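You operate a simulated robot arm through the tools that you are given. There is no shell and no other tool. Be economical: measure what you need, move in short steps, check, and stop when the job is done.

Carry out the task below with a simulated robot arm. There is one attempt and no reset: what you move stays moved.

Task
Wind the gold watch on the 800 setting and put it back in its pocket.
Fine: wait for the green lamp; switch the winder off before you take it out.

Only the result counts: the job must be done as asked and must still hold three seconds after the hand-in. Knocking over, shifting, dropping, spilling or breaking anything else fails it.

Robot
A 6-joint arm with a two-finger parallel gripper, fixed in place. Base frame: the origin is at the foot of the arm, x ahead of it, y to its left, z up; the work surface is at about z = 820. Units: mm, rad, N and s.
With the tool pointing down near the work surface it reaches from about 340 to 760 mm from the base axis. Its first joint turns from -1.152 to 1.152 rad. Payload 2.45 kg.
The TCP is the grasp point between the finger pads, 24 mm short of the fingertips. In the tool frame z runs along the fingers and y along their closing line. The gripper opens to 68 mm. The fingers are 17 mm wide and 10 mm thick; the gripper's body (40 by 70 mm) begins 41 mm behind the TCP.
Orientation is told as [roll, pitch, yaw] about the base's x, y, z axes, in that order, counted from this pose: with the fingers straight down and closing along the base's y, the tool's x points along the base's -x, its y along +y and its z along -z.

Tools
- The arm moves only by the tool servo_tool. Its argument "targets" is a list of rows, each an object of numbers (a shift or turn left out is 0, a gripper value left out holds the last): "x", "y", "z": the shift along the tool's x, y, z in mm; "rx", "ry", "rz": the turn, a rotation vector about the tool's x, y, z in rad; "gripper": the gripper command, from -1 (shut) to 1 (fully open), values between in proportion. In form: [{"x": .., "y": .., "z": .., "rx": .., "ry": .., "rz": .., "gripper": ..}, ...]. A call has 1 to 20 rows; each row is the pose to reach, as a shift and turn from the pose commanded when the call began, along the tool's axes at that moment. Rows are played at 5 a second. More than 50 mm and 0.15 rad between two rows, or a gripper value outside its range, and nothing of the call is played. Where a pose cannot be reached the arm comes as near as it can. A force on the tool above 40 N (or 10 N above the force at the start of the call, whichever is more), or a blocked arm, ends the call early, and 0.2 s more pass. The fingers move at their own pace (about 108 mm/s each) and stop on an object; they squeeze with about 44 N. The grip force told is the motor's: it shows also when the fingers shut on nothing. Time passes only in rows, and 0.2 s behind the last, so rows that repeat a pose let the fingers close. The reply holds the time, the measured pose of the TCP, the force on the tool along the base axes, the opening and the grip force, in the units named above and with some noise, with the torque about the TCP (base axes, N m) and any sound that the robot's microphone picked up.
- Cameras (640 x 400 px; columns grow to the right, rows downward): "scene" is fixed at [150.8, 398.3, 1478.6]; the picture's right is [-0.90, -0.44, 0.00], its down [-0.18, 0.38, -0.91] and it looks along [0.40, -0.81, -0.42] (base axes); focal length 315 px, centre (320, 200). "wrist" rides on the gripper at [84, 11, -75] in the tool frame; the picture's right is [-0.13, 0.99, 0.00], its down [-0.60, -0.08, -0.79] and it looks along [-0.79, -0.10, 0.61] (tool axes); focal length 251 px, centre (320, 200).
- camera(camera): a new picture of that camera. The clock stands still meanwhile.
- measure_at(camera, pixels): for up to 12 pixels [column, row] of the newest picture of that camera ("zoom" is the newest enlarged one), the place [x, y, z] in the base frame of the surface seen there, good to about 2 mm. The clock stands still meanwhile.
- zoom(camera, box): a new picture of the part [left, top, right, bottom] of that camera's present view, enlarged. The clock stands still meanwhile.
- sign_off(): hands the job in; it is judged then, once.

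Go step by step. Measure first, check grasps and placings, and put right what went wrong. The budget is 80 turns and 38 pictures, counting those below and the enlarged ones. Unless the task says otherwise, let go and move clear before handing in, and close with one line.

The tools are called as name(argument=value, ...) on one line, values as JSON. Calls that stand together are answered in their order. servo_tool: Moves the arm, as the interface text tells. Its arguments: {"type":"object","properties":{"targets":{"type":"array"}},"required":["targets"]} The other tools are called the same way: camera (camera) takes a picture; measure_at (camera, pixels) gives the place of the surface under pixels of a picture; zoom (camera, box) takes an enlarged picture of a part of a camera's view; sign_off () hands the job in.

At the start:

```text
t: 0.0
eef_pos: [328.7, -288.1, 1224.4]
ee_rot: [-0.001, 0.001, 0.001]
force: [-0.2, -0.2, -0.5]
ft_torque: [0.0, 0.0, -0.01]
opening: 67.9
grip_force: 0.0
```

scene: 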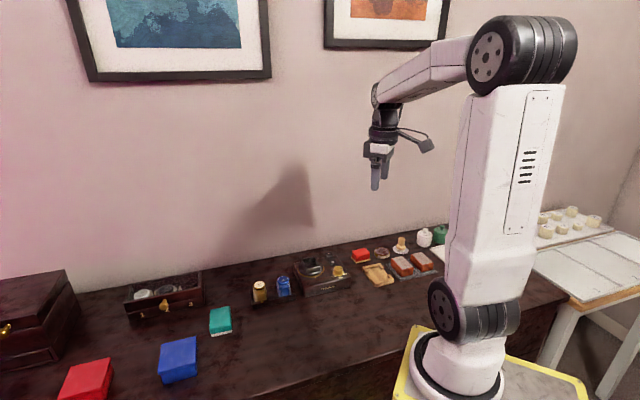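
wrist: 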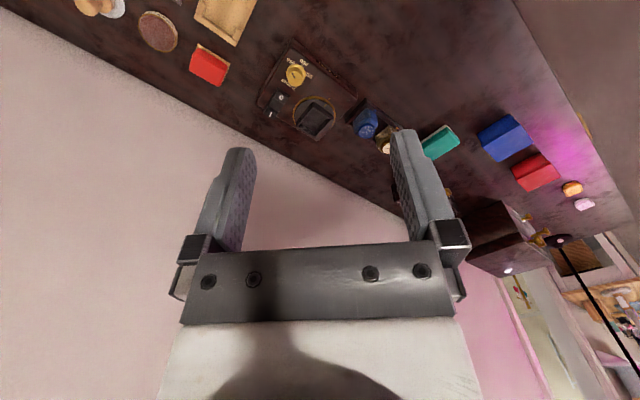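

The scene shows a case with watches around (163,290) and a winder box around (322,272). I'll enlarge both.

zoom(camera="scene", box=[240, 230, 360, 305])

zoom(camera="scene", box=[110, 260, 220, 329])

zoom(camera="wrist", box=[230, 30, 390, 150])

```text
5.33 times, centred on (300, 268) of scene
```

zoom: 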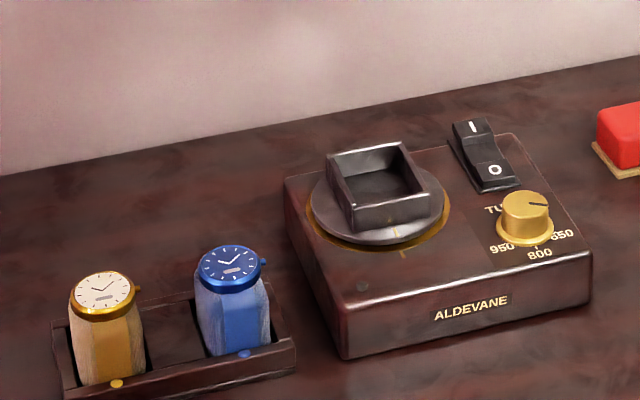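

```text
5.80 times, centred on (165, 294) of scene
```

zoom: 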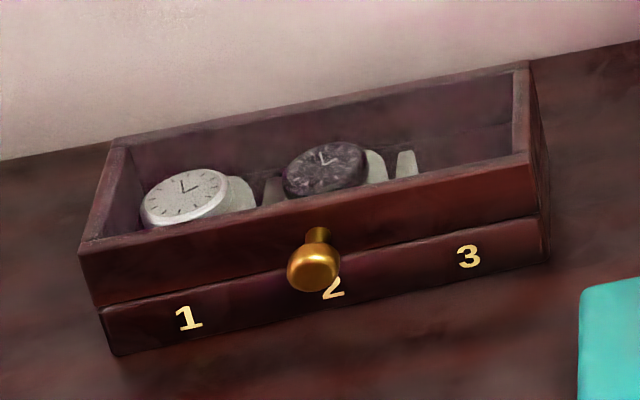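

```text
3.33 times, centred on (310, 90) of wrist
```

zoom: 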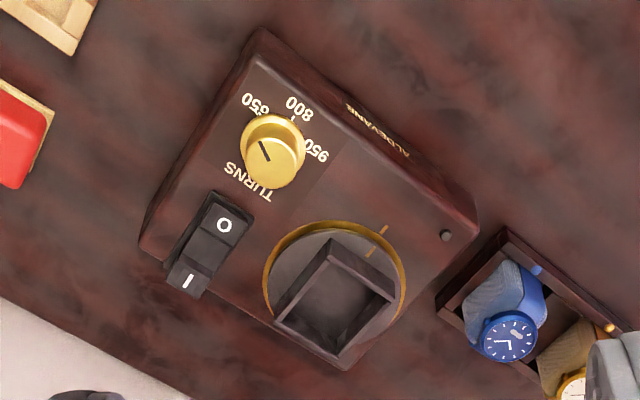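

The gold watch stands in the left tray pocket at about (260,290). The winder's dial seems to point near 650 and its cradle is empty. I'll take a fresh enlargement and measure.

zoom(camera="scene", box=[240, 230, 360, 305])

measure_at(camera="zoom", pixels=[[102, 292], [230, 266], [105, 350], [525, 202], [540, 253], [502, 247], [563, 234], [473, 128], [494, 170], [380, 185], [362, 287], [170, 340]])

measure_at(camera="zoom", pixels=[[330, 155], [400, 143], [425, 190], [352, 208], [350, 345], [590, 285], [290, 185], [515, 135], [70, 395], [292, 350], [55, 325], [538, 205]])

```text
5.33 times, centred on (300, 268) of scene
```

zoom: 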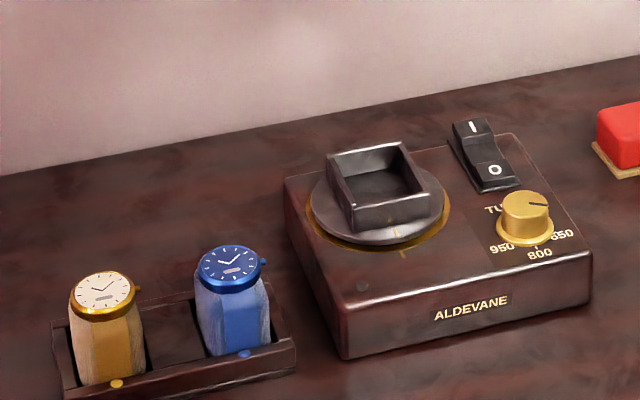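

```text
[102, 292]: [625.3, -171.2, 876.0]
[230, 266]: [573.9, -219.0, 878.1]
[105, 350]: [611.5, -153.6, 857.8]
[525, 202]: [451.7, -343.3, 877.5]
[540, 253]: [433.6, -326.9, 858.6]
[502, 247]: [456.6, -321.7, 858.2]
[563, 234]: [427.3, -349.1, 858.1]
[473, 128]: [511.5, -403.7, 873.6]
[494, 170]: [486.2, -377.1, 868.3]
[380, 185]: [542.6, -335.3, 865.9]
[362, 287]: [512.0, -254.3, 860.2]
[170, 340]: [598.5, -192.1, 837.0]
```

```text
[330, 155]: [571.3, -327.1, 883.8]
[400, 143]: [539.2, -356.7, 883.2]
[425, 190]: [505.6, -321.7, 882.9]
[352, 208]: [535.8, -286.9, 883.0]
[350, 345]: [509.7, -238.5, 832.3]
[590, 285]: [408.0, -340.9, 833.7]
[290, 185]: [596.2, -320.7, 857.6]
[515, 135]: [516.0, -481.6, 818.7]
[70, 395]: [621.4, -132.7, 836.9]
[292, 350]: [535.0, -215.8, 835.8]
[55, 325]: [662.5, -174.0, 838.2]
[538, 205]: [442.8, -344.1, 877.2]
```

The tray and winder are both turned about 45°. The cradle centre is near (538,-323), with its rim at 883 and floor at about 866, and the knob is near (447,-340). I'll turn the tool by -45° and move above the area for a close look.

servo_tool(targets=[{"x": -28, "y": 10, "z": 30, "rz": 0.112}, {"x": -56, "y": 20, "z": 60, "rz": 0.224}, {"x": -84, "y": 30, "z": 90, "rz": 0.336}, {"x": -112, "y": 40, "z": 120, "rz": 0.448}, {"x": -140, "y": 50, "z": 150, "rz": 0.56}, {"x": -168, "y": 60, "z": 180, "rz": 0.672}, {"x": -198, "y": 71, "z": 200, "rz": 0.785}, {"x": -198, "y": 71, "z": 200, "rz": 0.785}])

camera(camera="wrist")

```text
t: 1.8
eef_pos: [525.4, -214.2, 1025.0]
ee_rot: [0.0, -0.001, -0.787]
force: [0.1, 0.2, 0.0]
ft_torque: [-0.04, 0.03, 0.03]
opening: 68.1
grip_force: 0.1
```

```text
31 pictures are left
```

wrist: 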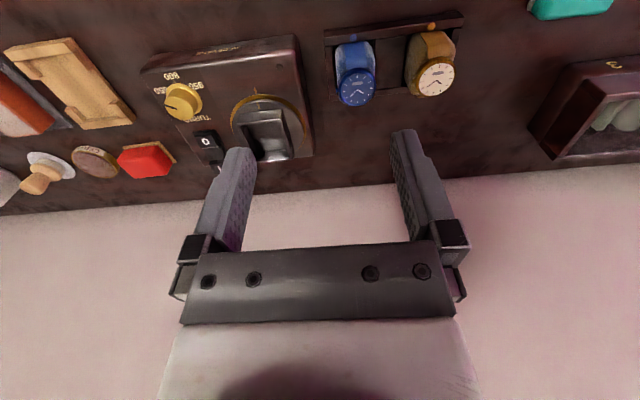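

zoom(camera="wrist", box=[310, 0, 480, 106])

measure_at(camera="zoom", pixels=[[480, 265], [480, 350], [425, 300], [537, 285], [440, 150], [530, 140], [480, 130], [300, 215], [455, 100], [65, 150], [575, 60], [300, 330]])

zoom(camera="wrist", box=[135, 40, 315, 172])

```text
3.76 times, centred on (395, 53) of wrist
```

zoom: 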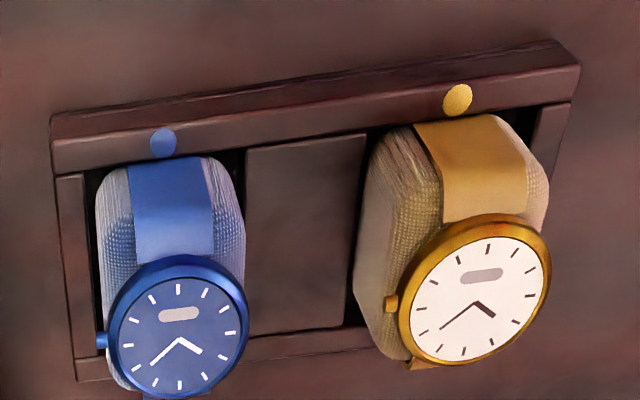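

```text
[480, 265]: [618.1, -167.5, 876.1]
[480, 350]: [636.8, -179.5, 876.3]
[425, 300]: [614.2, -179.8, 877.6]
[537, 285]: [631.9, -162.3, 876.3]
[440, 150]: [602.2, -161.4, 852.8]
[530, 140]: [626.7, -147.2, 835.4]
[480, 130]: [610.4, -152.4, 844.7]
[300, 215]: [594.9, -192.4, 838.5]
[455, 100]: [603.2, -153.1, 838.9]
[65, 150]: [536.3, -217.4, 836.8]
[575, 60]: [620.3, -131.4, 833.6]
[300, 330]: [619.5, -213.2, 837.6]
```

```text
3.03 times, centred on (225, 106) of wrist
```

zoom: 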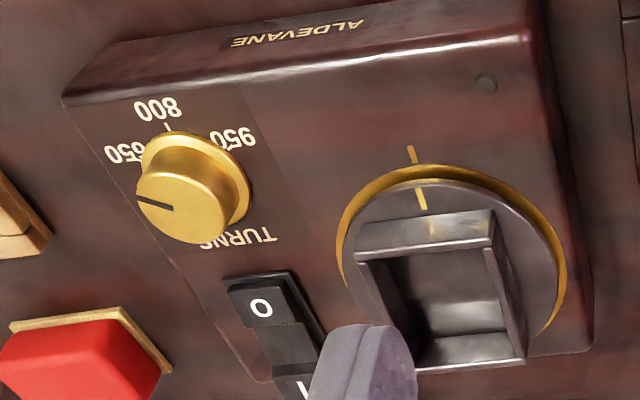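

The gold watch's dial is centred near (623,-172,876), and its crown points toward the blue one. The knob points toward 650, and 800 is at the front. I'll measure knob, pointer, cradle, rocker and pocket more closely.

measure_at(camera="zoom", pixels=[[172, 208], [138, 197], [170, 206], [228, 208], [170, 180], [180, 241], [260, 308], [290, 385], [484, 82], [425, 240], [455, 300], [412, 155]])

zoom(camera="wrist", box=[145, 60, 225, 130])

measure_at(camera="wrist", pixels=[[335, 47], [336, 52], [405, 70], [250, 97], [288, 95], [273, 160], [309, 154], [260, 130], [275, 140], [205, 141]])

```text
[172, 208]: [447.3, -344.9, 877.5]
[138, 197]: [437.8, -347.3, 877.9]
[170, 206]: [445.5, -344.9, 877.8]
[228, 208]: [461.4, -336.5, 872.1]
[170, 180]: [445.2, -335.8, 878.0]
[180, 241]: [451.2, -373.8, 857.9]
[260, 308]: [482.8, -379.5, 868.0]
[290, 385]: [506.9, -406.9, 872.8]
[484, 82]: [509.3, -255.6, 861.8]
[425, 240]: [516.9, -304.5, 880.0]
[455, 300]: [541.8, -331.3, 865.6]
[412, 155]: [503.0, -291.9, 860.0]
```

```text
5.71 times, centred on (185, 95) of wrist
```

zoom: 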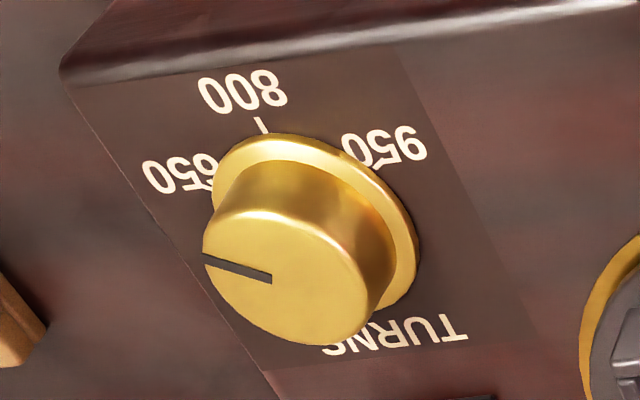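

```text
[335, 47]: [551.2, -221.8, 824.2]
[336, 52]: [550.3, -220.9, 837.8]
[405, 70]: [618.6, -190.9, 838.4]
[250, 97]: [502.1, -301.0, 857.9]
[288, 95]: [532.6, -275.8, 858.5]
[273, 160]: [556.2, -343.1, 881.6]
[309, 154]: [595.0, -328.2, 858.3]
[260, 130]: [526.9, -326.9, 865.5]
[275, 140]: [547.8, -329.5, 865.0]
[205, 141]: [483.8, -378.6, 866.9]
```

I'll measure the knob top's outline, its pointer and the label ticks in the enlarged picture.

measure_at(camera="zoom", pixels=[[207, 262], [269, 278], [288, 280], [262, 214], [305, 340], [355, 300], [230, 225], [240, 270], [262, 122], [365, 160], [207, 186]])

```text
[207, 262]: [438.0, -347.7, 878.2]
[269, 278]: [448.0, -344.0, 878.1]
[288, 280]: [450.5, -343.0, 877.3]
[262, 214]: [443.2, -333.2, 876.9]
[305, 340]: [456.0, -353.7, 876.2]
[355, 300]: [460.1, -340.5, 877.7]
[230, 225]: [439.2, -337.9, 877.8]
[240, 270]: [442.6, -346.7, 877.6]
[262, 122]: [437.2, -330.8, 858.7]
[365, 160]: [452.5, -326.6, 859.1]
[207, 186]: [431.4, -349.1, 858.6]
```

The knob's centre is at (449.3,-343.6) with radius 12. Its pointer is at about 199° (650) and the 800 tick at about 134.5°, so I need a clockwise turn of about 65°. I'll move above the knob with yaw +0.35.

servo_tool(targets=[{"x": -4.7, "y": -18.2, "z": 9, "rz": -0.142, "gripper": 0.25}, {"x": -9.5, "y": -36.3, "z": 18, "rz": -0.284}, {"x": -14.2, "y": -54.5, "z": 27, "rz": -0.426}, {"x": -19, "y": -72.6, "z": 36, "rz": -0.568}, {"x": -23.7, "y": -90.8, "z": 45, "rz": -0.71}, {"x": -28.4, "y": -109, "z": 54, "rz": -0.852}, {"x": -33.2, "y": -127.1, "z": 63, "rz": -0.994}, {"x": -37.9, "y": -145.2, "z": 75, "rz": -1.137}, {"x": -37.9, "y": -145.2, "z": 75, "rz": -1.137}, {"x": -37.9, "y": -145.2, "z": 75, "rz": -1.137}])

```text
t: 4.0
eef_pos: [450.8, -344.3, 951.0]
ee_rot: [0.0, -0.001, 0.352]
force: [0.0, -0.2, 0.2]
ft_torque: [0.0, -0.01, 0.0]
opening: 42.4
grip_force: 0.1
```

The TCP is over the knob within about 1 mm. I'll lower straight to z≈889 with the gripper open.

servo_tool(targets=[{"x": 1, "y": 1, "z": 30}, {"x": 1, "y": 1, "z": 50}, {"x": 1, "y": 1, "z": 62}, {"x": 1, "y": 1, "z": 62}])

camera(camera="wrist")

```text
t: 5.0
eef_pos: [450.0, -344.7, 887.3]
ee_rot: [0.001, -0.001, 0.353]
force: [0.5, -0.4, 0.1]
ft_torque: [0.0, 0.03, -0.01]
opening: 42.9
grip_force: 0.1
```

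```text
27 pictures are left
```

wrist: 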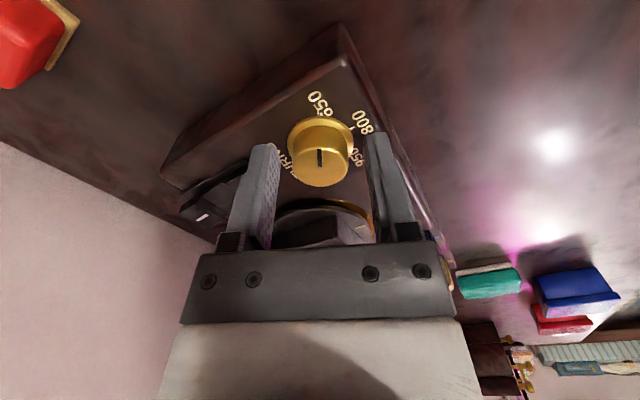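

The knob stands between the fingers (around (320,150)). I'll close on it and check the opening.

servo_tool(targets=[{"gripper": -0.2}, {"gripper": -0.5}, {"gripper": -0.5}, {"gripper": -0.5}])

```text
t: 6.0
eef_pos: [450.0, -344.4, 887.4]
ee_rot: [0.001, -0.001, 0.354]
force: [1.7, -2.9, -3.7]
ft_torque: [0.32, 0.01, 0.01]
opening: 27.4
grip_force: 41.6
```

The fingers hold the knob at 27 mm. I'll turn it clockwise by 1.13 rad.

servo_tool(targets=[{"rz": 0.14}, {"rz": 0.28}, {"rz": 0.42}, {"rz": 0.56}, {"rz": 0.7}, {"rz": 0.84}, {"rz": 0.98}, {"rz": 1.13}, {"rz": 1.13}])

zoom(camera="wrist", box=[240, 80, 400, 200])

```text
t: 8.0
eef_pos: [449.8, -343.5, 888.6]
ee_rot: [0.001, -0.001, -0.779]
force: [12.5, 9.6, -11.1]
ft_torque: [-0.34, -1.26, 0.02]
opening: 27.3
grip_force: 42.3
```

```text
3.33 times, centred on (320, 140) of wrist
```

zoom: 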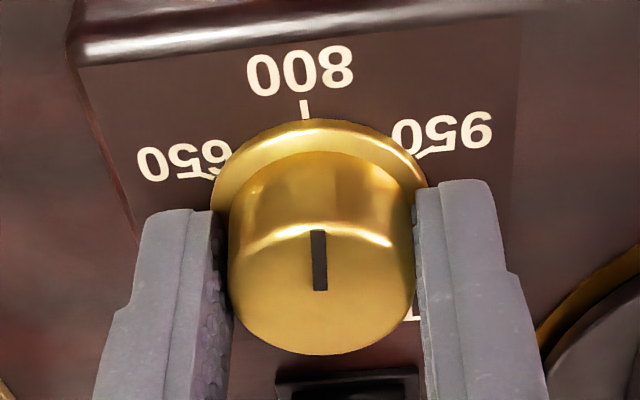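

The pointer now points at the 800 tick. I'll let go, rise and check that it holds.

servo_tool(targets=[{"gripper": 0.0}, {"gripper": 0.25}, {"gripper": 0.25}, {"z": -30}, {"z": -70}, {"z": -105}, {"z": -105}])

zoom(camera="wrist", box=[220, 40, 420, 190])

```text
t: 9.6
eef_pos: [449.4, -342.3, 995.8]
ee_rot: [0.0, 0.0, -0.777]
force: [0.6, 0.1, -0.5]
ft_torque: [-0.03, -0.03, -0.01]
opening: 42.6
grip_force: 0.0
```

```text
2.67 times, centred on (320, 115) of wrist
```

zoom: 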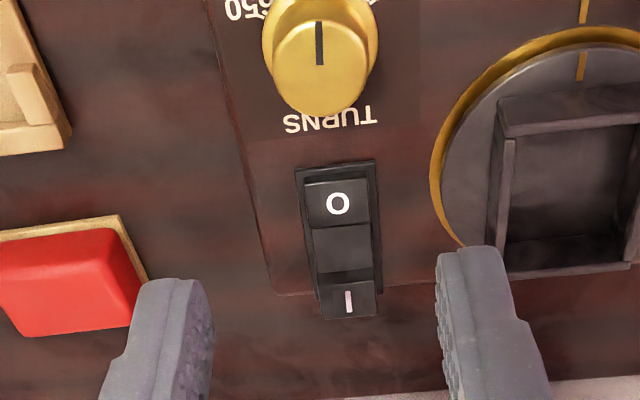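

The dial sits at 800, and the rocker's O end is low, so the winder is off. I'll measure the rocker and cradle edges from here.

measure_at(camera="zoom", pixels=[[337, 190], [337, 220], [340, 250], [347, 285], [347, 300], [347, 315], [307, 200], [372, 200], [500, 135], [510, 150], [510, 265], [575, 85]])

zoom(camera="scene", box=[290, 240, 350, 290])

measure_at(camera="zoom", pixels=[[150, 135], [160, 148]])

```text
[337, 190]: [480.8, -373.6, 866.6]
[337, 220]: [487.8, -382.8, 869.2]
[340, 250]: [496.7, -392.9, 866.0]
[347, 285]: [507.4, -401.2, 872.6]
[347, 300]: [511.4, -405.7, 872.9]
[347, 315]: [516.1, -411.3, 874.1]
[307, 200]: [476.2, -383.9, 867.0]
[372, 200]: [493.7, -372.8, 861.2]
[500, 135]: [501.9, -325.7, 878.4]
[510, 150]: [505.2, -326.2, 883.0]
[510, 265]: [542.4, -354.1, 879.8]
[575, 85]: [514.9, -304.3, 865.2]
```

```text
8.00 times, centred on (320, 265) of scene
```

zoom: 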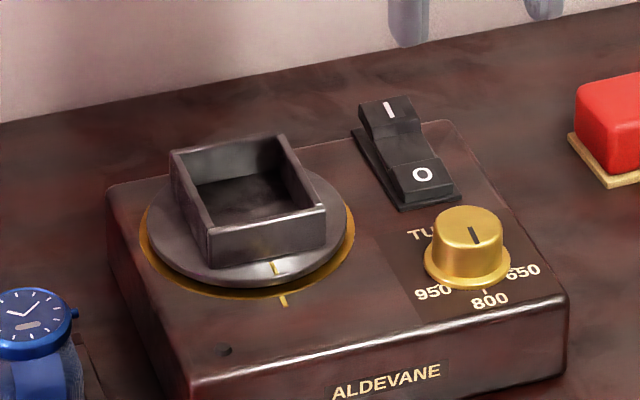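

```text
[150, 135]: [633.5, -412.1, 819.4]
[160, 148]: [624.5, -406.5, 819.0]
```

measure_at(camera="zoom", pixels=[[173, 153], [280, 139], [323, 207], [210, 235], [184, 156], [272, 146], [310, 204], [213, 222], [275, 267], [284, 300], [195, 190], [300, 175]])

```text
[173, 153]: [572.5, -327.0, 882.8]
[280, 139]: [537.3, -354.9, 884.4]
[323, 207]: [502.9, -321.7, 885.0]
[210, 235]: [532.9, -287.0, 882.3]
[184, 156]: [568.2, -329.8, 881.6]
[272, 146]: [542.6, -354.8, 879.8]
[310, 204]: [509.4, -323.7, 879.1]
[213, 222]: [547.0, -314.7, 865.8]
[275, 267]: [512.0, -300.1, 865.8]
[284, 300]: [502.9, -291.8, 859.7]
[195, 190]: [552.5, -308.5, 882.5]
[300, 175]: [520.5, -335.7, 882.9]
```

The cradle centre is about (536.4,-322.9), its rim at 883 and floor at 865.5. Next I'll move above the gold watch, turning to yaw +45° so the fingers close front-to-back, clear of the crown.

servo_tool(targets=[{"y": 22.1, "z": 1, "rz": -0.142, "gripper": 1}, {"y": 44.2, "rz": -0.284}, {"y": 66.3, "rz": -0.426}, {"y": 88.4, "rz": -0.568}, {"x": -1, "y": 110.5, "rz": -0.71}, {"x": -1, "y": 132.6, "rz": -0.852}, {"x": -2, "y": 154.7, "rz": -0.994}, {"x": -2, "y": 176.8, "rz": -1.136}, {"x": -3, "y": 198.9, "rz": -1.278}, {"x": -3, "y": 221, "rz": -1.42}, {"x": -3, "y": 243.1, "rz": -1.562}, {"x": -3, "y": 243.1, "z": 15, "rz": -1.562}, {"x": -3, "y": 243.1, "z": 15, "rz": -1.562}])

zoom(camera="wrist", box=[220, 20, 420, 170])

```text
t: 12.4
eef_pos: [624.1, -172.0, 977.5]
ee_rot: [0.002, 0.0, 0.785]
force: [-0.2, 0.6, 0.2]
ft_torque: [-0.03, -0.01, 0.02]
opening: 67.9
grip_force: 0.2
```

```text
2.67 times, centred on (320, 95) of wrist
```

zoom: 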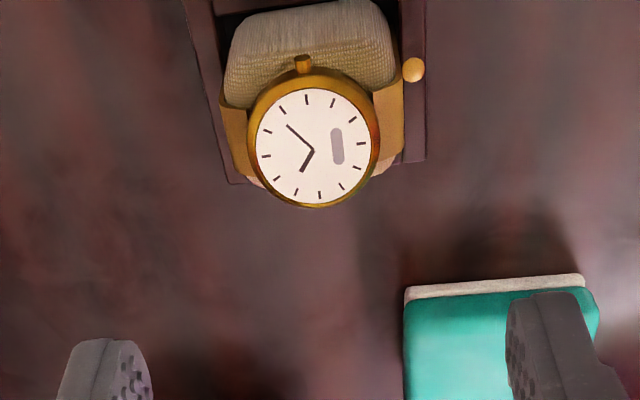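

measure_at(camera="zoom", pixels=[[252, 145], [374, 150], [312, 95], [318, 200], [315, 148], [232, 130], [398, 110], [400, 140], [235, 160], [300, 20], [413, 70], [303, 62]])

```text
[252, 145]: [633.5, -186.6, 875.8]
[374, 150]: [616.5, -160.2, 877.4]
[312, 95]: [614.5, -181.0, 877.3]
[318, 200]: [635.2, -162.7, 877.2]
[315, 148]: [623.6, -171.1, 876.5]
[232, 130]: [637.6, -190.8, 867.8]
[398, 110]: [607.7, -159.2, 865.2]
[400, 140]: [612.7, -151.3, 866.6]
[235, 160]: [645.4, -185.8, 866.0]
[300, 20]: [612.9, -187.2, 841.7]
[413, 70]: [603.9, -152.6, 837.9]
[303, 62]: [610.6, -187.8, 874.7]
```

The dial centre is (624.3,-172) and the strap faces are about 46 mm apart along the closing line, with the TCP right above. I'll lower to z≈872 so the fingertips stay above the cradle rim later, then close.

servo_tool(targets=[{"z": 40}, {"z": 75}, {"z": 95}, {"z": 105.5}, {"z": 105.5}, {"z": 105.5, "gripper": 0.5}, {"z": 105.5, "gripper": 0}, {"z": 105.5, "gripper": 0}, {"z": 105.5, "gripper": 0}])

camera(camera="wrist")

```text
t: 14.4
eef_pos: [621.5, -174.6, 872.4]
ee_rot: [-0.001, 0.001, 0.784]
force: [-0.1, -0.6, 0.3]
ft_torque: [-0.04, -0.02, 0.0]
opening: 45.5
grip_force: 44.0
```

```text
22 pictures are left
```

wrist: 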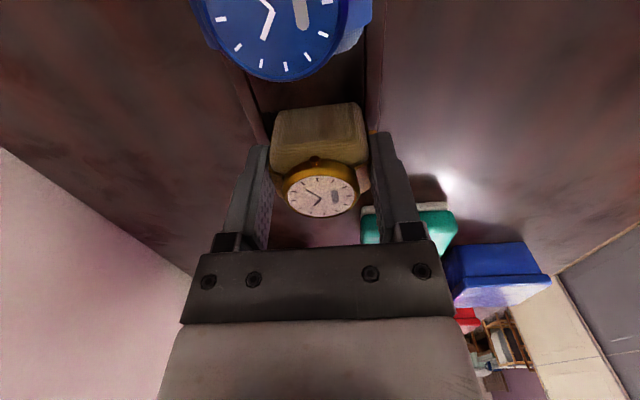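

The grip holds at 45.5 mm. The TCP reads a few mm off along the tool's x, so I'll measure the dial relative to it.

measure_at(camera="wrist", pixels=[[320, 175], [322, 213], [289, 195], [355, 195], [321, 195], [320, 130], [380, 220], [260, 220]])

servo_tool(targets=[{}, {}])

```text
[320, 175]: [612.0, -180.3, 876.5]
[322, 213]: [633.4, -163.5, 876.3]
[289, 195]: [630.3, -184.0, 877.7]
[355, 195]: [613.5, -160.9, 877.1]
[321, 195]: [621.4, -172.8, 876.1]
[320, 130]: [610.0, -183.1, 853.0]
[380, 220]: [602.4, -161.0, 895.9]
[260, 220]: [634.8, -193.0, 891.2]
```

```text
t: 15.0
eef_pos: [621.7, -174.8, 872.1]
ee_rot: [0.0, 0.0, 0.784]
force: [0.7, 0.2, 0.3]
ft_torque: [-0.01, -0.01, -0.02]
opening: 45.5
grip_force: 44.0
```

The grip is steady, and the watch sits about 2.5 mm to the tool's -x. I'll lift it straight up and look.

servo_tool(targets=[{"z": -10}, {"z": -25}, {"z": -60}, {"z": -100}, {"z": -100}])

zoom(camera="scene", box=[220, 210, 340, 305])

```text
t: 16.2
eef_pos: [620.1, -175.6, 973.2]
ee_rot: [0.0, 0.002, 0.785]
force: [-1.1, -0.9, -1.4]
ft_torque: [-0.02, 0.01, 0.02]
opening: 45.4
grip_force: 43.7
```

```text
4.21 times, centred on (280, 258) of scene
```

zoom: 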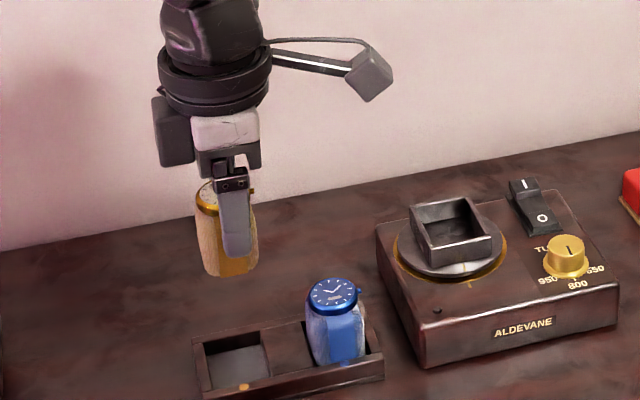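

The watch is held upright and the pocket is open. I'll measure the empty pocket, the pillow and the cradle rim in this picture.

measure_at(camera="zoom", pixels=[[240, 365], [205, 345], [265, 333], [268, 374], [213, 390], [203, 262], [230, 272], [258, 245], [411, 209], [464, 199], [493, 237], [425, 255]])

servo_tool(targets=[{"x": 33, "y": -9}, {"x": 67, "y": -18}, {"x": 100, "y": -27}, {"x": 134, "y": -36}, {"x": 165.5, "y": -43}, {"x": 165.5, "y": -43}, {"x": 165.5, "y": -43}])

camera(camera="wrist")

```text
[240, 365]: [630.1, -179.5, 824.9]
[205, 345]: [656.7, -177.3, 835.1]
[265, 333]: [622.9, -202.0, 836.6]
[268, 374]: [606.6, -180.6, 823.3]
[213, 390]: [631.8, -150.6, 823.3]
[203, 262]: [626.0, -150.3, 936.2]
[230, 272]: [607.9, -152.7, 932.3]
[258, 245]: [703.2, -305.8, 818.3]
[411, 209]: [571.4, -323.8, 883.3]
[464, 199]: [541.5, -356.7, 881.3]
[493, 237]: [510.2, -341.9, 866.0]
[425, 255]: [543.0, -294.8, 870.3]
```

```text
t: 17.8
eef_pos: [534.1, -322.4, 972.8]
ee_rot: [0.0, -0.001, 0.783]
force: [0.5, -0.1, -1.2]
ft_torque: [0.01, -0.01, 0.0]
opening: 45.7
grip_force: 44.4
```

```text
20 pictures are left
```

wrist: 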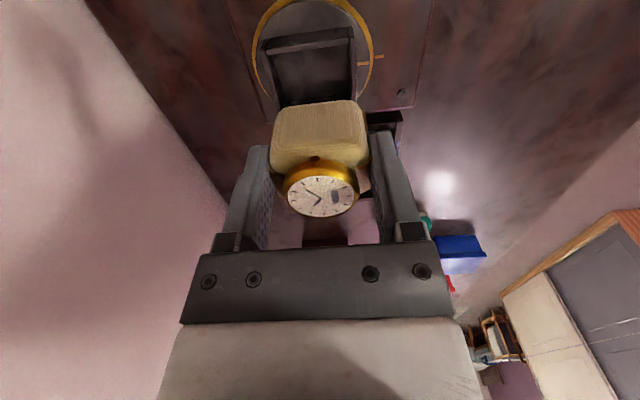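

zoom(camera="wrist", box=[240, 0, 400, 120])

```text
3.33 times, centred on (320, 60) of wrist
```

zoom: 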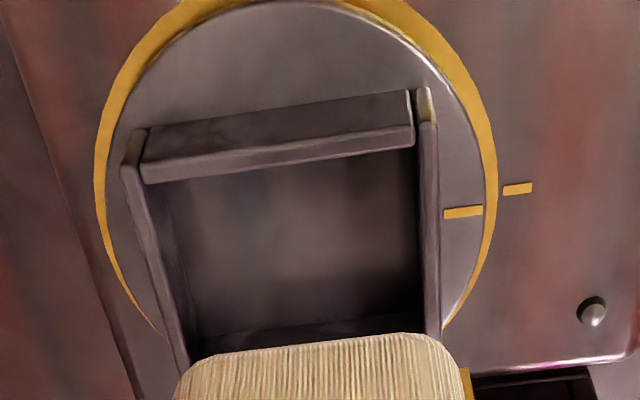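

measure_at(camera="zoom", pixels=[[280, 155], [280, 140], [280, 125], [280, 165], [130, 165], [160, 260], [150, 240], [426, 130], [438, 130], [432, 200], [421, 250], [435, 300]])

measure_at(camera="zoom", pixels=[[175, 320], [165, 320], [438, 260], [428, 260], [462, 212], [517, 188], [300, 250], [220, 390], [420, 360], [300, 370], [145, 175], [410, 140]])

```text
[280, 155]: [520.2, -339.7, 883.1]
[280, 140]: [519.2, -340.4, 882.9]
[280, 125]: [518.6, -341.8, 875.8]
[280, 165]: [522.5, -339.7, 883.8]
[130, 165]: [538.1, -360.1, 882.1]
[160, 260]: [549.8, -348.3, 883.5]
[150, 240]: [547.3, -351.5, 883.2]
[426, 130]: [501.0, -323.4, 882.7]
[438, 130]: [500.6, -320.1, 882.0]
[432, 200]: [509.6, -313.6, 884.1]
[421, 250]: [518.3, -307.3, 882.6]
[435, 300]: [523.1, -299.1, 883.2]
```

```text
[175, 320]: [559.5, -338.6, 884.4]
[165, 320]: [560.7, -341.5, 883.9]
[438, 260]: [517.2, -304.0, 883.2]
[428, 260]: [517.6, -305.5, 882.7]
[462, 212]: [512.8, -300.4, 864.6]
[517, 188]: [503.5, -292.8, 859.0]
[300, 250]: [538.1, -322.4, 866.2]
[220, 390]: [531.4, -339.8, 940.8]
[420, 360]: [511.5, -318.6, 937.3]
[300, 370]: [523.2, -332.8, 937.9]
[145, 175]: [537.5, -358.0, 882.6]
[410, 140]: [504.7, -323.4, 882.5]
```

The cradle's inner centre works out at (536.5,-324.8). Allowing for the watch's offset in the grip, the TCP target is (534.0,-327.2). I'll shift there and go down to just above the rim, then check.

servo_tool(targets=[{"x": 3.5, "y": -3.3}, {"x": 3.5, "y": -3.3, "z": 20}, {"x": 3.5, "y": -3.3, "z": 34}, {"x": 3.5, "y": -3.3, "z": 34}, {"x": 3.5, "y": -3.3, "z": 34}])

zoom(camera="wrist", box=[240, 0, 400, 120])

zoom(camera="scene", box=[280, 220, 360, 280])

```text
t: 19.0
eef_pos: [534.3, -324.3, 938.4]
ee_rot: [0.001, 0.002, 0.784]
force: [0.0, -0.9, -0.9]
ft_torque: [0.01, 0.03, -0.01]
opening: 45.4
grip_force: 43.8
```

```text
3.33 times, centred on (320, 60) of wrist
```

zoom: 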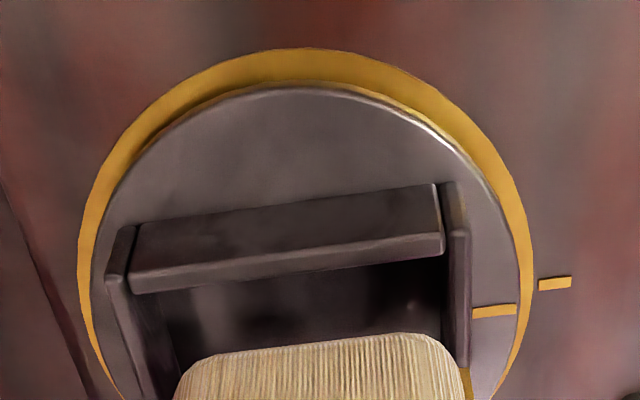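

```text
6.67 times, centred on (320, 250) of scene
```

zoom: 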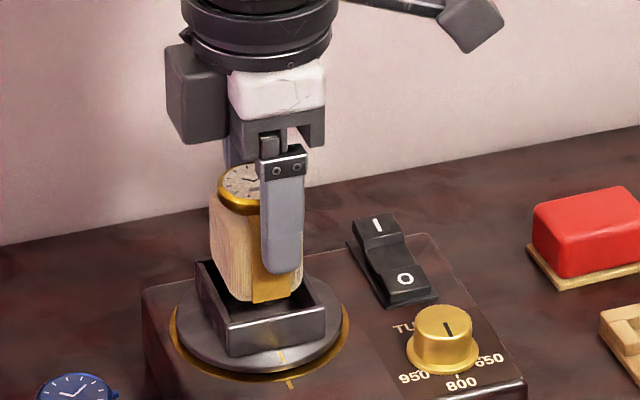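

The TCP reads (534.3,-324.3), about 2 mm short of target on both axes. I'll correct it and re-measure.

servo_tool(targets=[{"x": 2.2, "y": -1.8}, {"x": 2.2, "y": -1.8}, {"x": 2.2, "y": -1.8}])

zoom(camera="scene", box=[295, 240, 335, 280])

camera(camera="wrist")

measure_at(camera="wrist", pixels=[[320, 110], [290, 110], [350, 110], [310, 78], [310, 74], [267, 83], [272, 95], [354, 75], [354, 100], [320, 175], [322, 213], [321, 195]])

```text
t: 19.8
eef_pos: [534.8, -326.7, 938.4]
ee_rot: [-0.001, 0.001, 0.785]
force: [0.5, -0.6, -1.4]
ft_torque: [0.0, -0.02, -0.02]
opening: 45.3
grip_force: 44.2
```

```text
10.00 times, centred on (315, 260) of scene
```

zoom: 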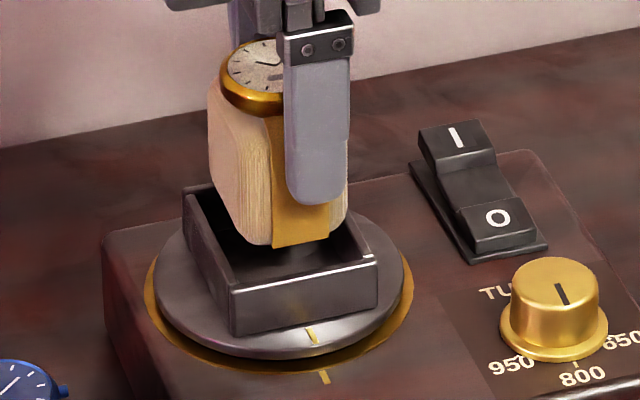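

```text
15 pictures are left
```

wrist: 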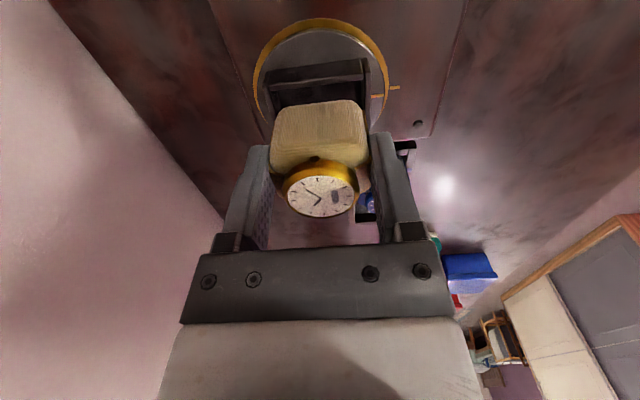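

```text
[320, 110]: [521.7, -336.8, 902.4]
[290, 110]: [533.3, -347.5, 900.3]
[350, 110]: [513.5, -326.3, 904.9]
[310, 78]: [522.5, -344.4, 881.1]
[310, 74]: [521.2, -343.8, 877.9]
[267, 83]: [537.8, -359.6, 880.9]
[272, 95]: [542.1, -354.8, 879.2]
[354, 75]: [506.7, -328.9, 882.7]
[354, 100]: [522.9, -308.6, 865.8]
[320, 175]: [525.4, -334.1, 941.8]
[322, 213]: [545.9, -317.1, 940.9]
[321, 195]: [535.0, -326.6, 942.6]
```

The pillow's near face has about 2 mm clearance to the wall, and front-to-back it's centred. I'll lower part way and check for drift.

servo_tool(targets=[{"z": 6}, {"z": 12}, {"z": 12}])

```text
t: 20.6
eef_pos: [534.7, -328.7, 925.3]
ee_rot: [-0.001, -0.001, 0.784]
force: [0.3, 0.3, -0.5]
ft_torque: [0.02, 0.01, -0.02]
opening: 45.7
grip_force: 44.0
```

No contact so far. I'll continue down gently in small steps, watching the force.

servo_tool(targets=[{"z": 3}, {"z": 6}, {"z": 9}, {"z": 9}])

```text
t: 21.6
eef_pos: [533.6, -328.9, 917.0]
ee_rot: [0.0, 0.0, 0.783]
force: [0.3, 0.6, -1.4]
ft_torque: [-0.01, -0.05, 0.0]
opening: 45.4
grip_force: 44.0
```

servo_tool(targets=[{"z": 1}, {"z": 2}, {"z": 3}, {"z": 3}])

zoom(camera="scene", box=[290, 235, 340, 285])

```text
t: 22.6
eef_pos: [536.0, -328.4, 914.1]
ee_rot: [0.001, -0.001, 0.784]
force: [-0.2, 0.9, 1.9]
ft_torque: [0.14, 0.12, 0.0]
opening: 45.6
grip_force: 44.3
```

```text
8.00 times, centred on (315, 260) of scene
```

zoom: 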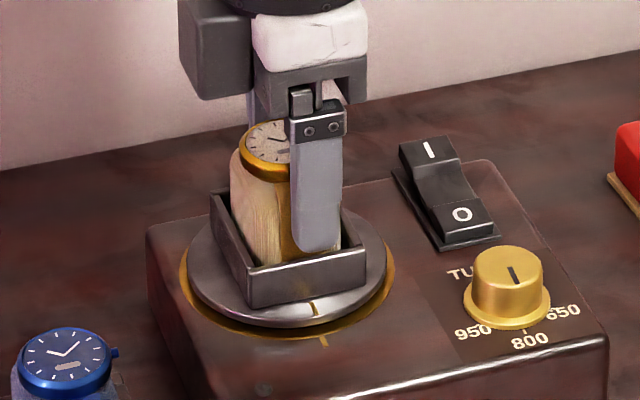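

The force is now +1.9 N upward and the pillow sits inside the cradle, so it's seated. I'll open and rise, then check.

servo_tool(targets=[{"gripper": 0.5}, {"gripper": 0.9}, {"gripper": 0.9}, {"z": -20, "gripper": 0.9}, {"z": -60}, {"z": -90}, {"z": -90}])

zoom(camera="scene", box=[290, 230, 350, 285])

measure_at(camera="zoom", pixels=[[265, 143], [225, 150], [262, 130], [265, 170], [420, 165], [455, 222], [395, 150], [445, 160]])

```text
t: 24.2
eef_pos: [538.3, -328.4, 1005.8]
ee_rot: [-0.001, 0.0, 0.784]
force: [0.3, -0.4, 0.4]
ft_torque: [0.02, -0.02, -0.04]
opening: 64.4
grip_force: 0.1
```

```text
7.27 times, centred on (320, 258) of scene
```

zoom: 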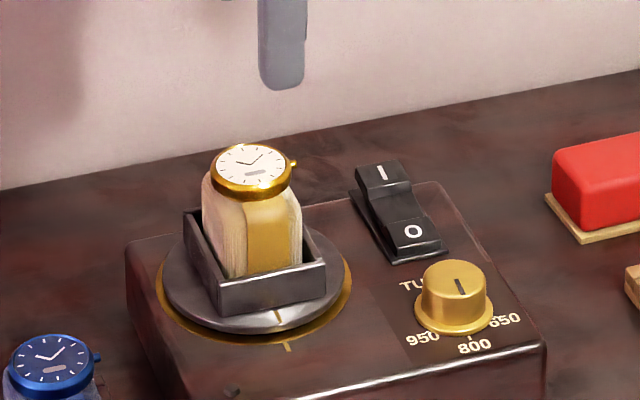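

```text
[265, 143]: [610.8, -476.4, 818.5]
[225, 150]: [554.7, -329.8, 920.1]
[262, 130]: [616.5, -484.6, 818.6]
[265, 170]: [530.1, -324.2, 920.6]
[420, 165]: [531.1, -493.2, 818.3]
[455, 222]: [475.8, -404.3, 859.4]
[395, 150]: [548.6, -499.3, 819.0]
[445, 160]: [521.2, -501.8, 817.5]
```

The watch sits flat in the cradle (dial at about 920), clear of the gripper. Next I'll go above the rocker's I end at about (511,-407) with the fingers shut.

servo_tool(targets=[{"x": 37, "y": -18, "gripper": 0}, {"x": 75, "y": -36, "gripper": -1}, {"x": 75, "y": -36, "z": 35}, {"x": 75, "y": -36, "z": 70}, {"x": 75, "y": -36, "z": 90}, {"x": 75, "y": -36, "z": 90}, {"x": 75, "y": -36, "z": 90}])

camera(camera="wrist")

```text
t: 25.8
eef_pos: [508.0, -408.1, 915.5]
ee_rot: [-0.002, -0.001, 0.784]
force: [0.6, 0.0, 0.1]
ft_torque: [-0.01, -0.05, 0.0]
opening: 0.0
grip_force: 24.2
```

```text
12 pictures are left
```

wrist: 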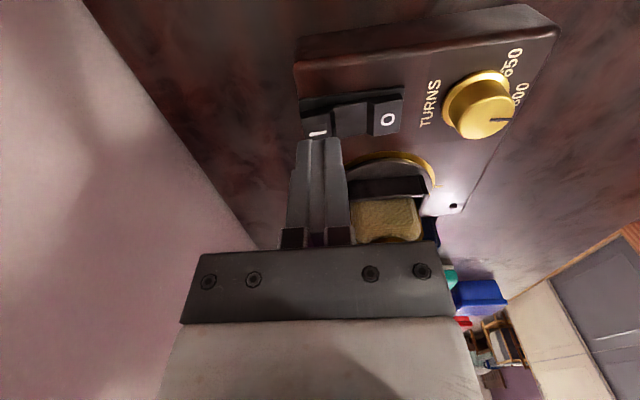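

The shut fingers are over the I mark, slightly to +x of the rocker's midline. I'll correct by 3 mm and press down in small steps.

servo_tool(targets=[{"x": -3, "z": 8}, {"x": -3, "z": 15}, {"x": -3, "z": 19}, {"x": -3, "z": 22}, {"x": -3, "z": 25}, {"x": -3, "z": 27}])

```text
t: 27.0
eef_pos: [509.5, -404.9, 894.7]
ee_rot: [0.0, 0.002, 0.782]
force: [-7.0, 7.2, 10.9]
ft_torque: [0.2, 0.21, -0.02]
opening: 0.2
grip_force: 23.2
stopped in row 6: the force on the tool passed its limit at 46 N (the readings are from after the stop); the commanded pose is now the measured one
```

The force peaked at 46 N with the tips at about 871. I'll rise and see whether the rocker flipped.

servo_tool(targets=[{"z": -10}, {"z": -30}, {"z": -30}])

zoom(camera="scene", box=[290, 230, 350, 285])

```text
t: 27.8
eef_pos: [510.6, -402.8, 925.8]
ee_rot: [-0.002, 0.003, 0.785]
force: [0.4, 0.5, 0.7]
ft_torque: [0.02, 0.01, -0.01]
opening: 0.0
grip_force: 23.7
```

```text
7.27 times, centred on (320, 258) of scene
```

zoom: 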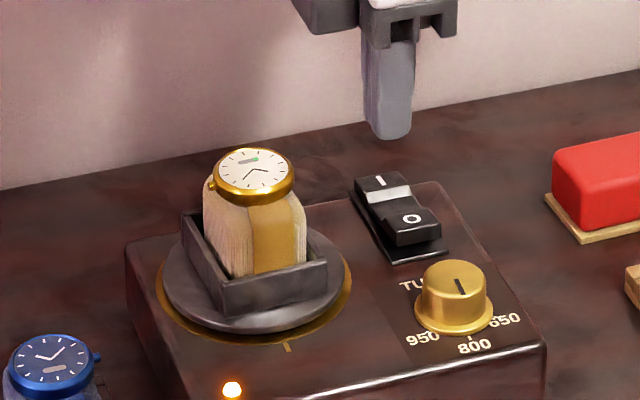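

The rocker flipped to I and the lamp at (232,388) glows amber; the turntable is turning. I'll hover above the O end and wait.

servo_tool(targets=[{"x": 2, "y": 20}, {"x": 2, "y": 40}, {"x": 2, "y": 40}, {"x": 2, "y": 40}, {"x": 2, "y": 40}, {"x": 2, "y": 40}, {"x": 2, "y": 40}, {"x": 2, "y": 40}, {"x": 2, "y": 40}, {"x": 2, "y": 40}, {"x": 2, "y": 40}, {"x": 2, "y": 40}, {"x": 2, "y": 40}, {"x": 2, "y": 40}, {"x": 2, "y": 40}, {"x": 2, "y": 40}, {"x": 2, "y": 40}, {"x": 2, "y": 40}, {"x": 2, "y": 40}, {"x": 2, "y": 40}])

servo_tool(targets=[{}, {}, {}, {}, {}, {}, {}, {}, {}, {}, {}, {}, {}, {}, {}, {}, {}, {}, {}, {}])

servo_tool(targets=[{}, {}, {}, {}, {}, {}, {}, {}, {}, {}, {}, {}, {}, {}, {}, {}, {}, {}, {}, {}])

servo_tool(targets=[{}, {}, {}, {}, {}, {}, {}, {}, {}, {}, {}, {}, {}, {}, {}, {}, {}, {}, {}, {}])

zoom(camera="scene", box=[290, 230, 350, 285])

```text
t: 32.0
eef_pos: [481.5, -377.9, 924.9]
ee_rot: [-0.003, 0.003, 0.784]
force: [-0.7, 0.4, -0.3]
ft_torque: [-0.02, -0.02, 0.0]
opening: 0.2
grip_force: 23.7
```

```text
t: 36.2
eef_pos: [481.9, -376.3, 926.3]
ee_rot: [-0.002, 0.001, 0.784]
force: [0.0, -0.4, 0.0]
ft_torque: [-0.01, -0.02, 0.01]
opening: 0.1
grip_force: 24.0
```

```text
t: 40.4
eef_pos: [481.8, -377.4, 925.0]
ee_rot: [-0.002, 0.001, 0.784]
force: [0.3, -0.3, -0.2]
ft_torque: [0.02, 0.0, -0.01]
opening: 0.1
grip_force: 23.7
```

```text
t: 44.6
eef_pos: [482.5, -378.4, 925.0]
ee_rot: [-0.003, 0.001, 0.783]
force: [0.1, 0.1, 0.5]
ft_torque: [0.03, 0.05, 0.01]
opening: 0.2
grip_force: 23.5
```

```text
7.27 times, centred on (320, 258) of scene
```

zoom: 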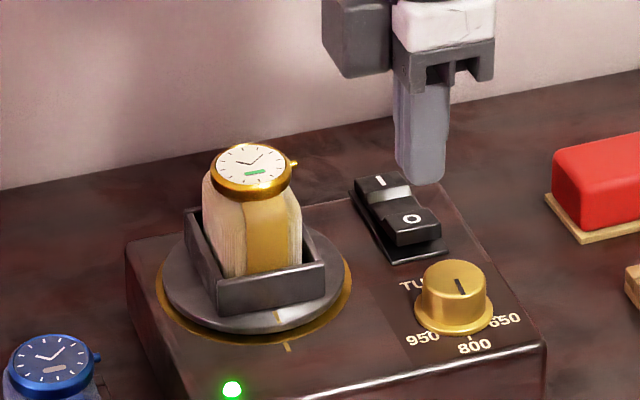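

The lamp is green at (232,388), the turntable has stopped at its home mark, and the dial's indicator is green. I'll press O now.

servo_tool(targets=[{"z": 10}, {"z": 20}, {"z": 25}, {"z": 28}, {"z": 31}, {"z": 34}, {"z": 36}])

servo_tool(targets=[{"z": -20}, {"z": -60}, {"z": -110}, {"z": -110}])

zoom(camera="scene", box=[290, 230, 350, 285])

```text
t: 46.1
eef_pos: [482.3, -377.0, 893.8]
ee_rot: [-0.002, 0.0, 0.786]
force: [-6.7, 8.5, 11.9]
ft_torque: [0.15, 0.1, 0.0]
opening: 0.0
grip_force: 24.1
stopped in row 7: the force on the tool passed its limit at 44 N (the readings are from after the stop); the commanded pose is now the measured one
```

```text
t: 47.1
eef_pos: [480.4, -378.8, 1003.9]
ee_rot: [-0.002, 0.001, 0.784]
force: [0.6, -0.8, -0.3]
ft_torque: [0.0, 0.02, 0.0]
opening: 0.2
grip_force: 23.3
```

```text
7.27 times, centred on (320, 258) of scene
```

zoom: 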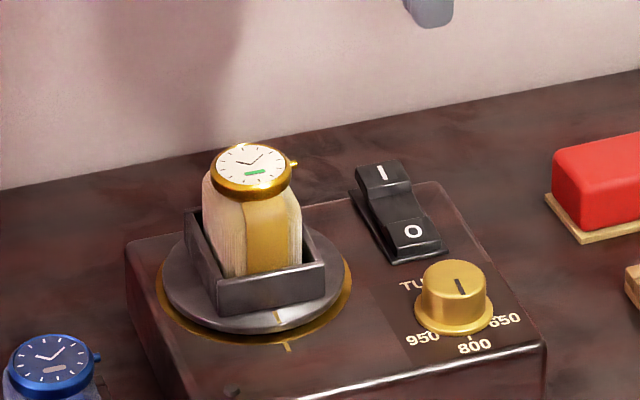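

The winder is off: O is down and the lamp is dark. I'll go back above the watch and open the gripper to regrasp at the release pose (534.8,-328.6).

servo_tool(targets=[{"x": -37, "y": -1.5, "gripper": 0}, {"x": -74, "y": -3, "gripper": 0.95}, {"x": -74, "y": -3, "z": 25}, {"x": -74, "y": -3, "z": 40}, {"x": -74, "y": -3, "z": 40}])

camera(camera="wrist")

measure_at(camera="wrist", pixels=[[320, 100], [320, 120], [320, 140], [320, 160]])

```text
t: 48.3
eef_pos: [536.5, -328.0, 961.1]
ee_rot: [-0.005, 0.001, 0.784]
force: [0.2, -0.4, -0.8]
ft_torque: [0.0, -0.03, -0.01]
opening: 66.5
grip_force: 0.0
```

```text
8 pictures are left
```

wrist: 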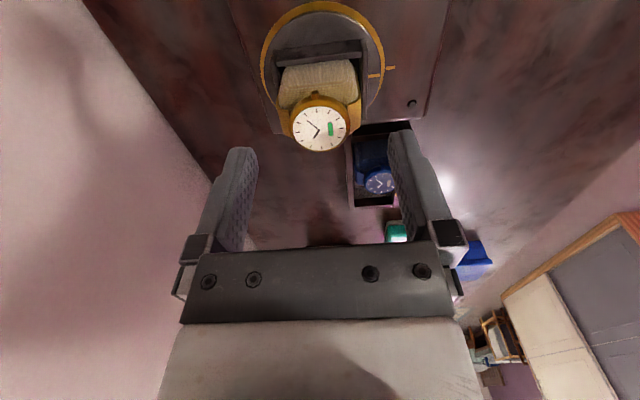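

```text
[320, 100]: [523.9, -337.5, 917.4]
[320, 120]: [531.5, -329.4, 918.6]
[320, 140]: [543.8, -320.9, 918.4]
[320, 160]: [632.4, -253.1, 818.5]
```

The dial centre is about (537,-325), with the same 2.5 mm offset as in the first grasp. I'll lower to z≈914 and close.

servo_tool(targets=[{"y": 1, "z": 20}, {"y": 1, "z": 38}, {"y": 1, "z": 46.5}, {"y": 1, "z": 46.5}, {"y": 1, "z": 46.5, "gripper": 0.5}, {"y": 1, "z": 46.5, "gripper": 0}, {"y": 1, "z": 46.5}, {"y": 1, "z": 46.5}])

servo_tool(targets=[{}, {}])

```text
t: 50.1
eef_pos: [535.0, -328.9, 915.9]
ee_rot: [-0.002, 0.0, 0.782]
force: [1.1, 0.2, -0.1]
ft_torque: [-0.01, 0.0, 0.01]
opening: 45.3
grip_force: 44.8
```

```text
t: 50.7
eef_pos: [536.1, -328.8, 915.4]
ee_rot: [-0.003, -0.002, 0.787]
force: [0.1, -0.9, 0.5]
ft_torque: [0.01, 0.01, 0.04]
opening: 45.5
grip_force: 44.1
```

The grip is firm at 45.4 mm. I'll lift straight out of the cradle.

servo_tool(targets=[{"z": -6}, {"z": -15}, {"z": -30}, {"z": -60}, {"z": -60}])

```text
t: 51.9
eef_pos: [537.7, -326.8, 978.4]
ee_rot: [-0.003, -0.001, 0.783]
force: [-0.8, 0.0, -0.1]
ft_torque: [-0.02, 0.03, -0.04]
opening: 45.2
grip_force: 43.7
```

Still held at 45.2 mm. I'll carry it back over its pocket.

servo_tool(targets=[{"x": -34, "y": 9.6}, {"x": -68, "y": 19.2}, {"x": -102, "y": 28.8}, {"x": -136, "y": 38.4}, {"x": -170, "y": 47.9}, {"x": -170, "y": 47.9}, {"x": -170, "y": 47.9, "z": 30}, {"x": -170, "y": 47.9, "z": 50}, {"x": -170, "y": 47.9, "z": 50}, {"x": -170, "y": 47.9, "z": 50}])

zoom(camera="scene", box=[240, 240, 310, 305])

camera(camera="wrist")

measure_at(camera="wrist", pixels=[[320, 175], [322, 213], [321, 195], [320, 110]])

```text
t: 54.1
eef_pos: [622.1, -172.5, 926.9]
ee_rot: [-0.003, 0.002, 0.783]
force: [-0.1, -0.4, -1.7]
ft_torque: [-0.05, -0.02, -0.02]
opening: 45.4
grip_force: 43.8
```

```text
6.15 times, centred on (275, 272) of scene
```

zoom: 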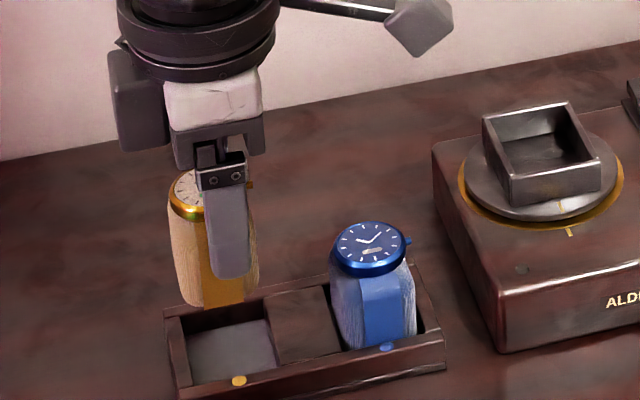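

```text
6 pictures are left
```

wrist: 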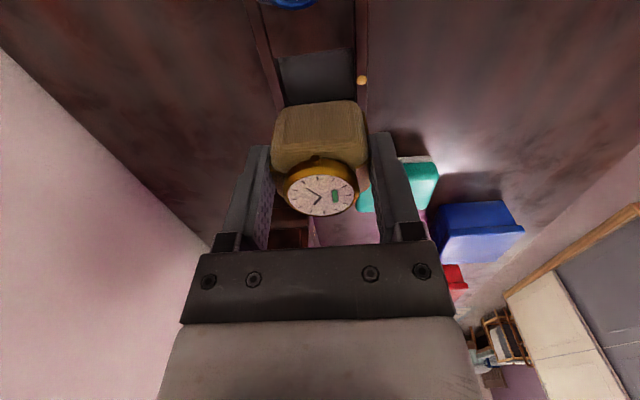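

```text
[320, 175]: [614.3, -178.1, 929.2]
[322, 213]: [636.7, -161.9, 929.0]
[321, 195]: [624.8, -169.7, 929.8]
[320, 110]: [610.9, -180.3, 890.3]
```

The dial sits about 2.5 mm too far to the tool's -x compared with its original spot. I'll shift by +2.4 and lower to just above the tray's rim, then check.

servo_tool(targets=[{"x": 2.4, "y": -0.5}, {"x": 2.4, "y": -0.5, "z": 20}, {"x": 2.4, "y": -0.5, "z": 34}, {"x": 2.4, "y": -0.5, "z": 34}, {"x": 2.4, "y": -0.5, "z": 34}])

camera(camera="wrist")

measure_at(camera="wrist", pixels=[[320, 175], [322, 213], [289, 195], [355, 195], [321, 195], [320, 110], [320, 130], [320, 85], [320, 92], [270, 100], [370, 95]])

servo_tool(targets=[{}])

```text
t: 55.3
eef_pos: [621.2, -174.7, 891.8]
ee_rot: [-0.002, -0.001, 0.782]
force: [0.2, -0.5, 0.1]
ft_torque: [-0.02, 0.02, -0.02]
opening: 45.6
grip_force: 43.9
```

```text
5 pictures are left
```

wrist: 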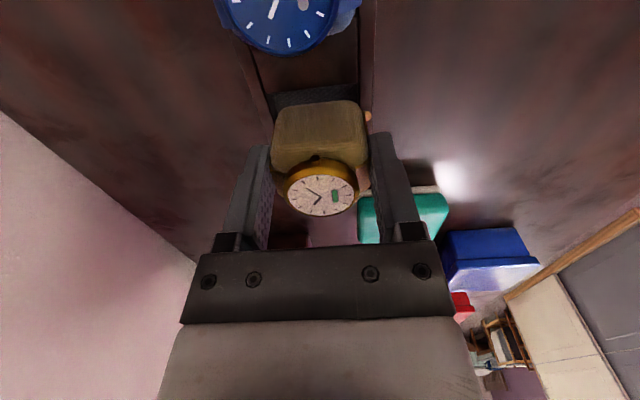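

```text
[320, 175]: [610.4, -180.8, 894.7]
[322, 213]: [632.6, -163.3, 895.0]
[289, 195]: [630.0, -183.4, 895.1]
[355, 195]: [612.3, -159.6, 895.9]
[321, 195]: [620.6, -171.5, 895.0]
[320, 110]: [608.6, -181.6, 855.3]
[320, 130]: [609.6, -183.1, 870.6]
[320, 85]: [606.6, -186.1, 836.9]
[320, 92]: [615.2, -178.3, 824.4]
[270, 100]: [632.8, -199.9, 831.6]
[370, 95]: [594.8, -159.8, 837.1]
```

```text
t: 55.7
eef_pos: [620.4, -173.5, 891.5]
ee_rot: [-0.004, 0.0, 0.784]
force: [-0.3, -0.7, -1.9]
ft_torque: [-0.01, -0.05, 0.0]
opening: 45.3
grip_force: 44.3
```

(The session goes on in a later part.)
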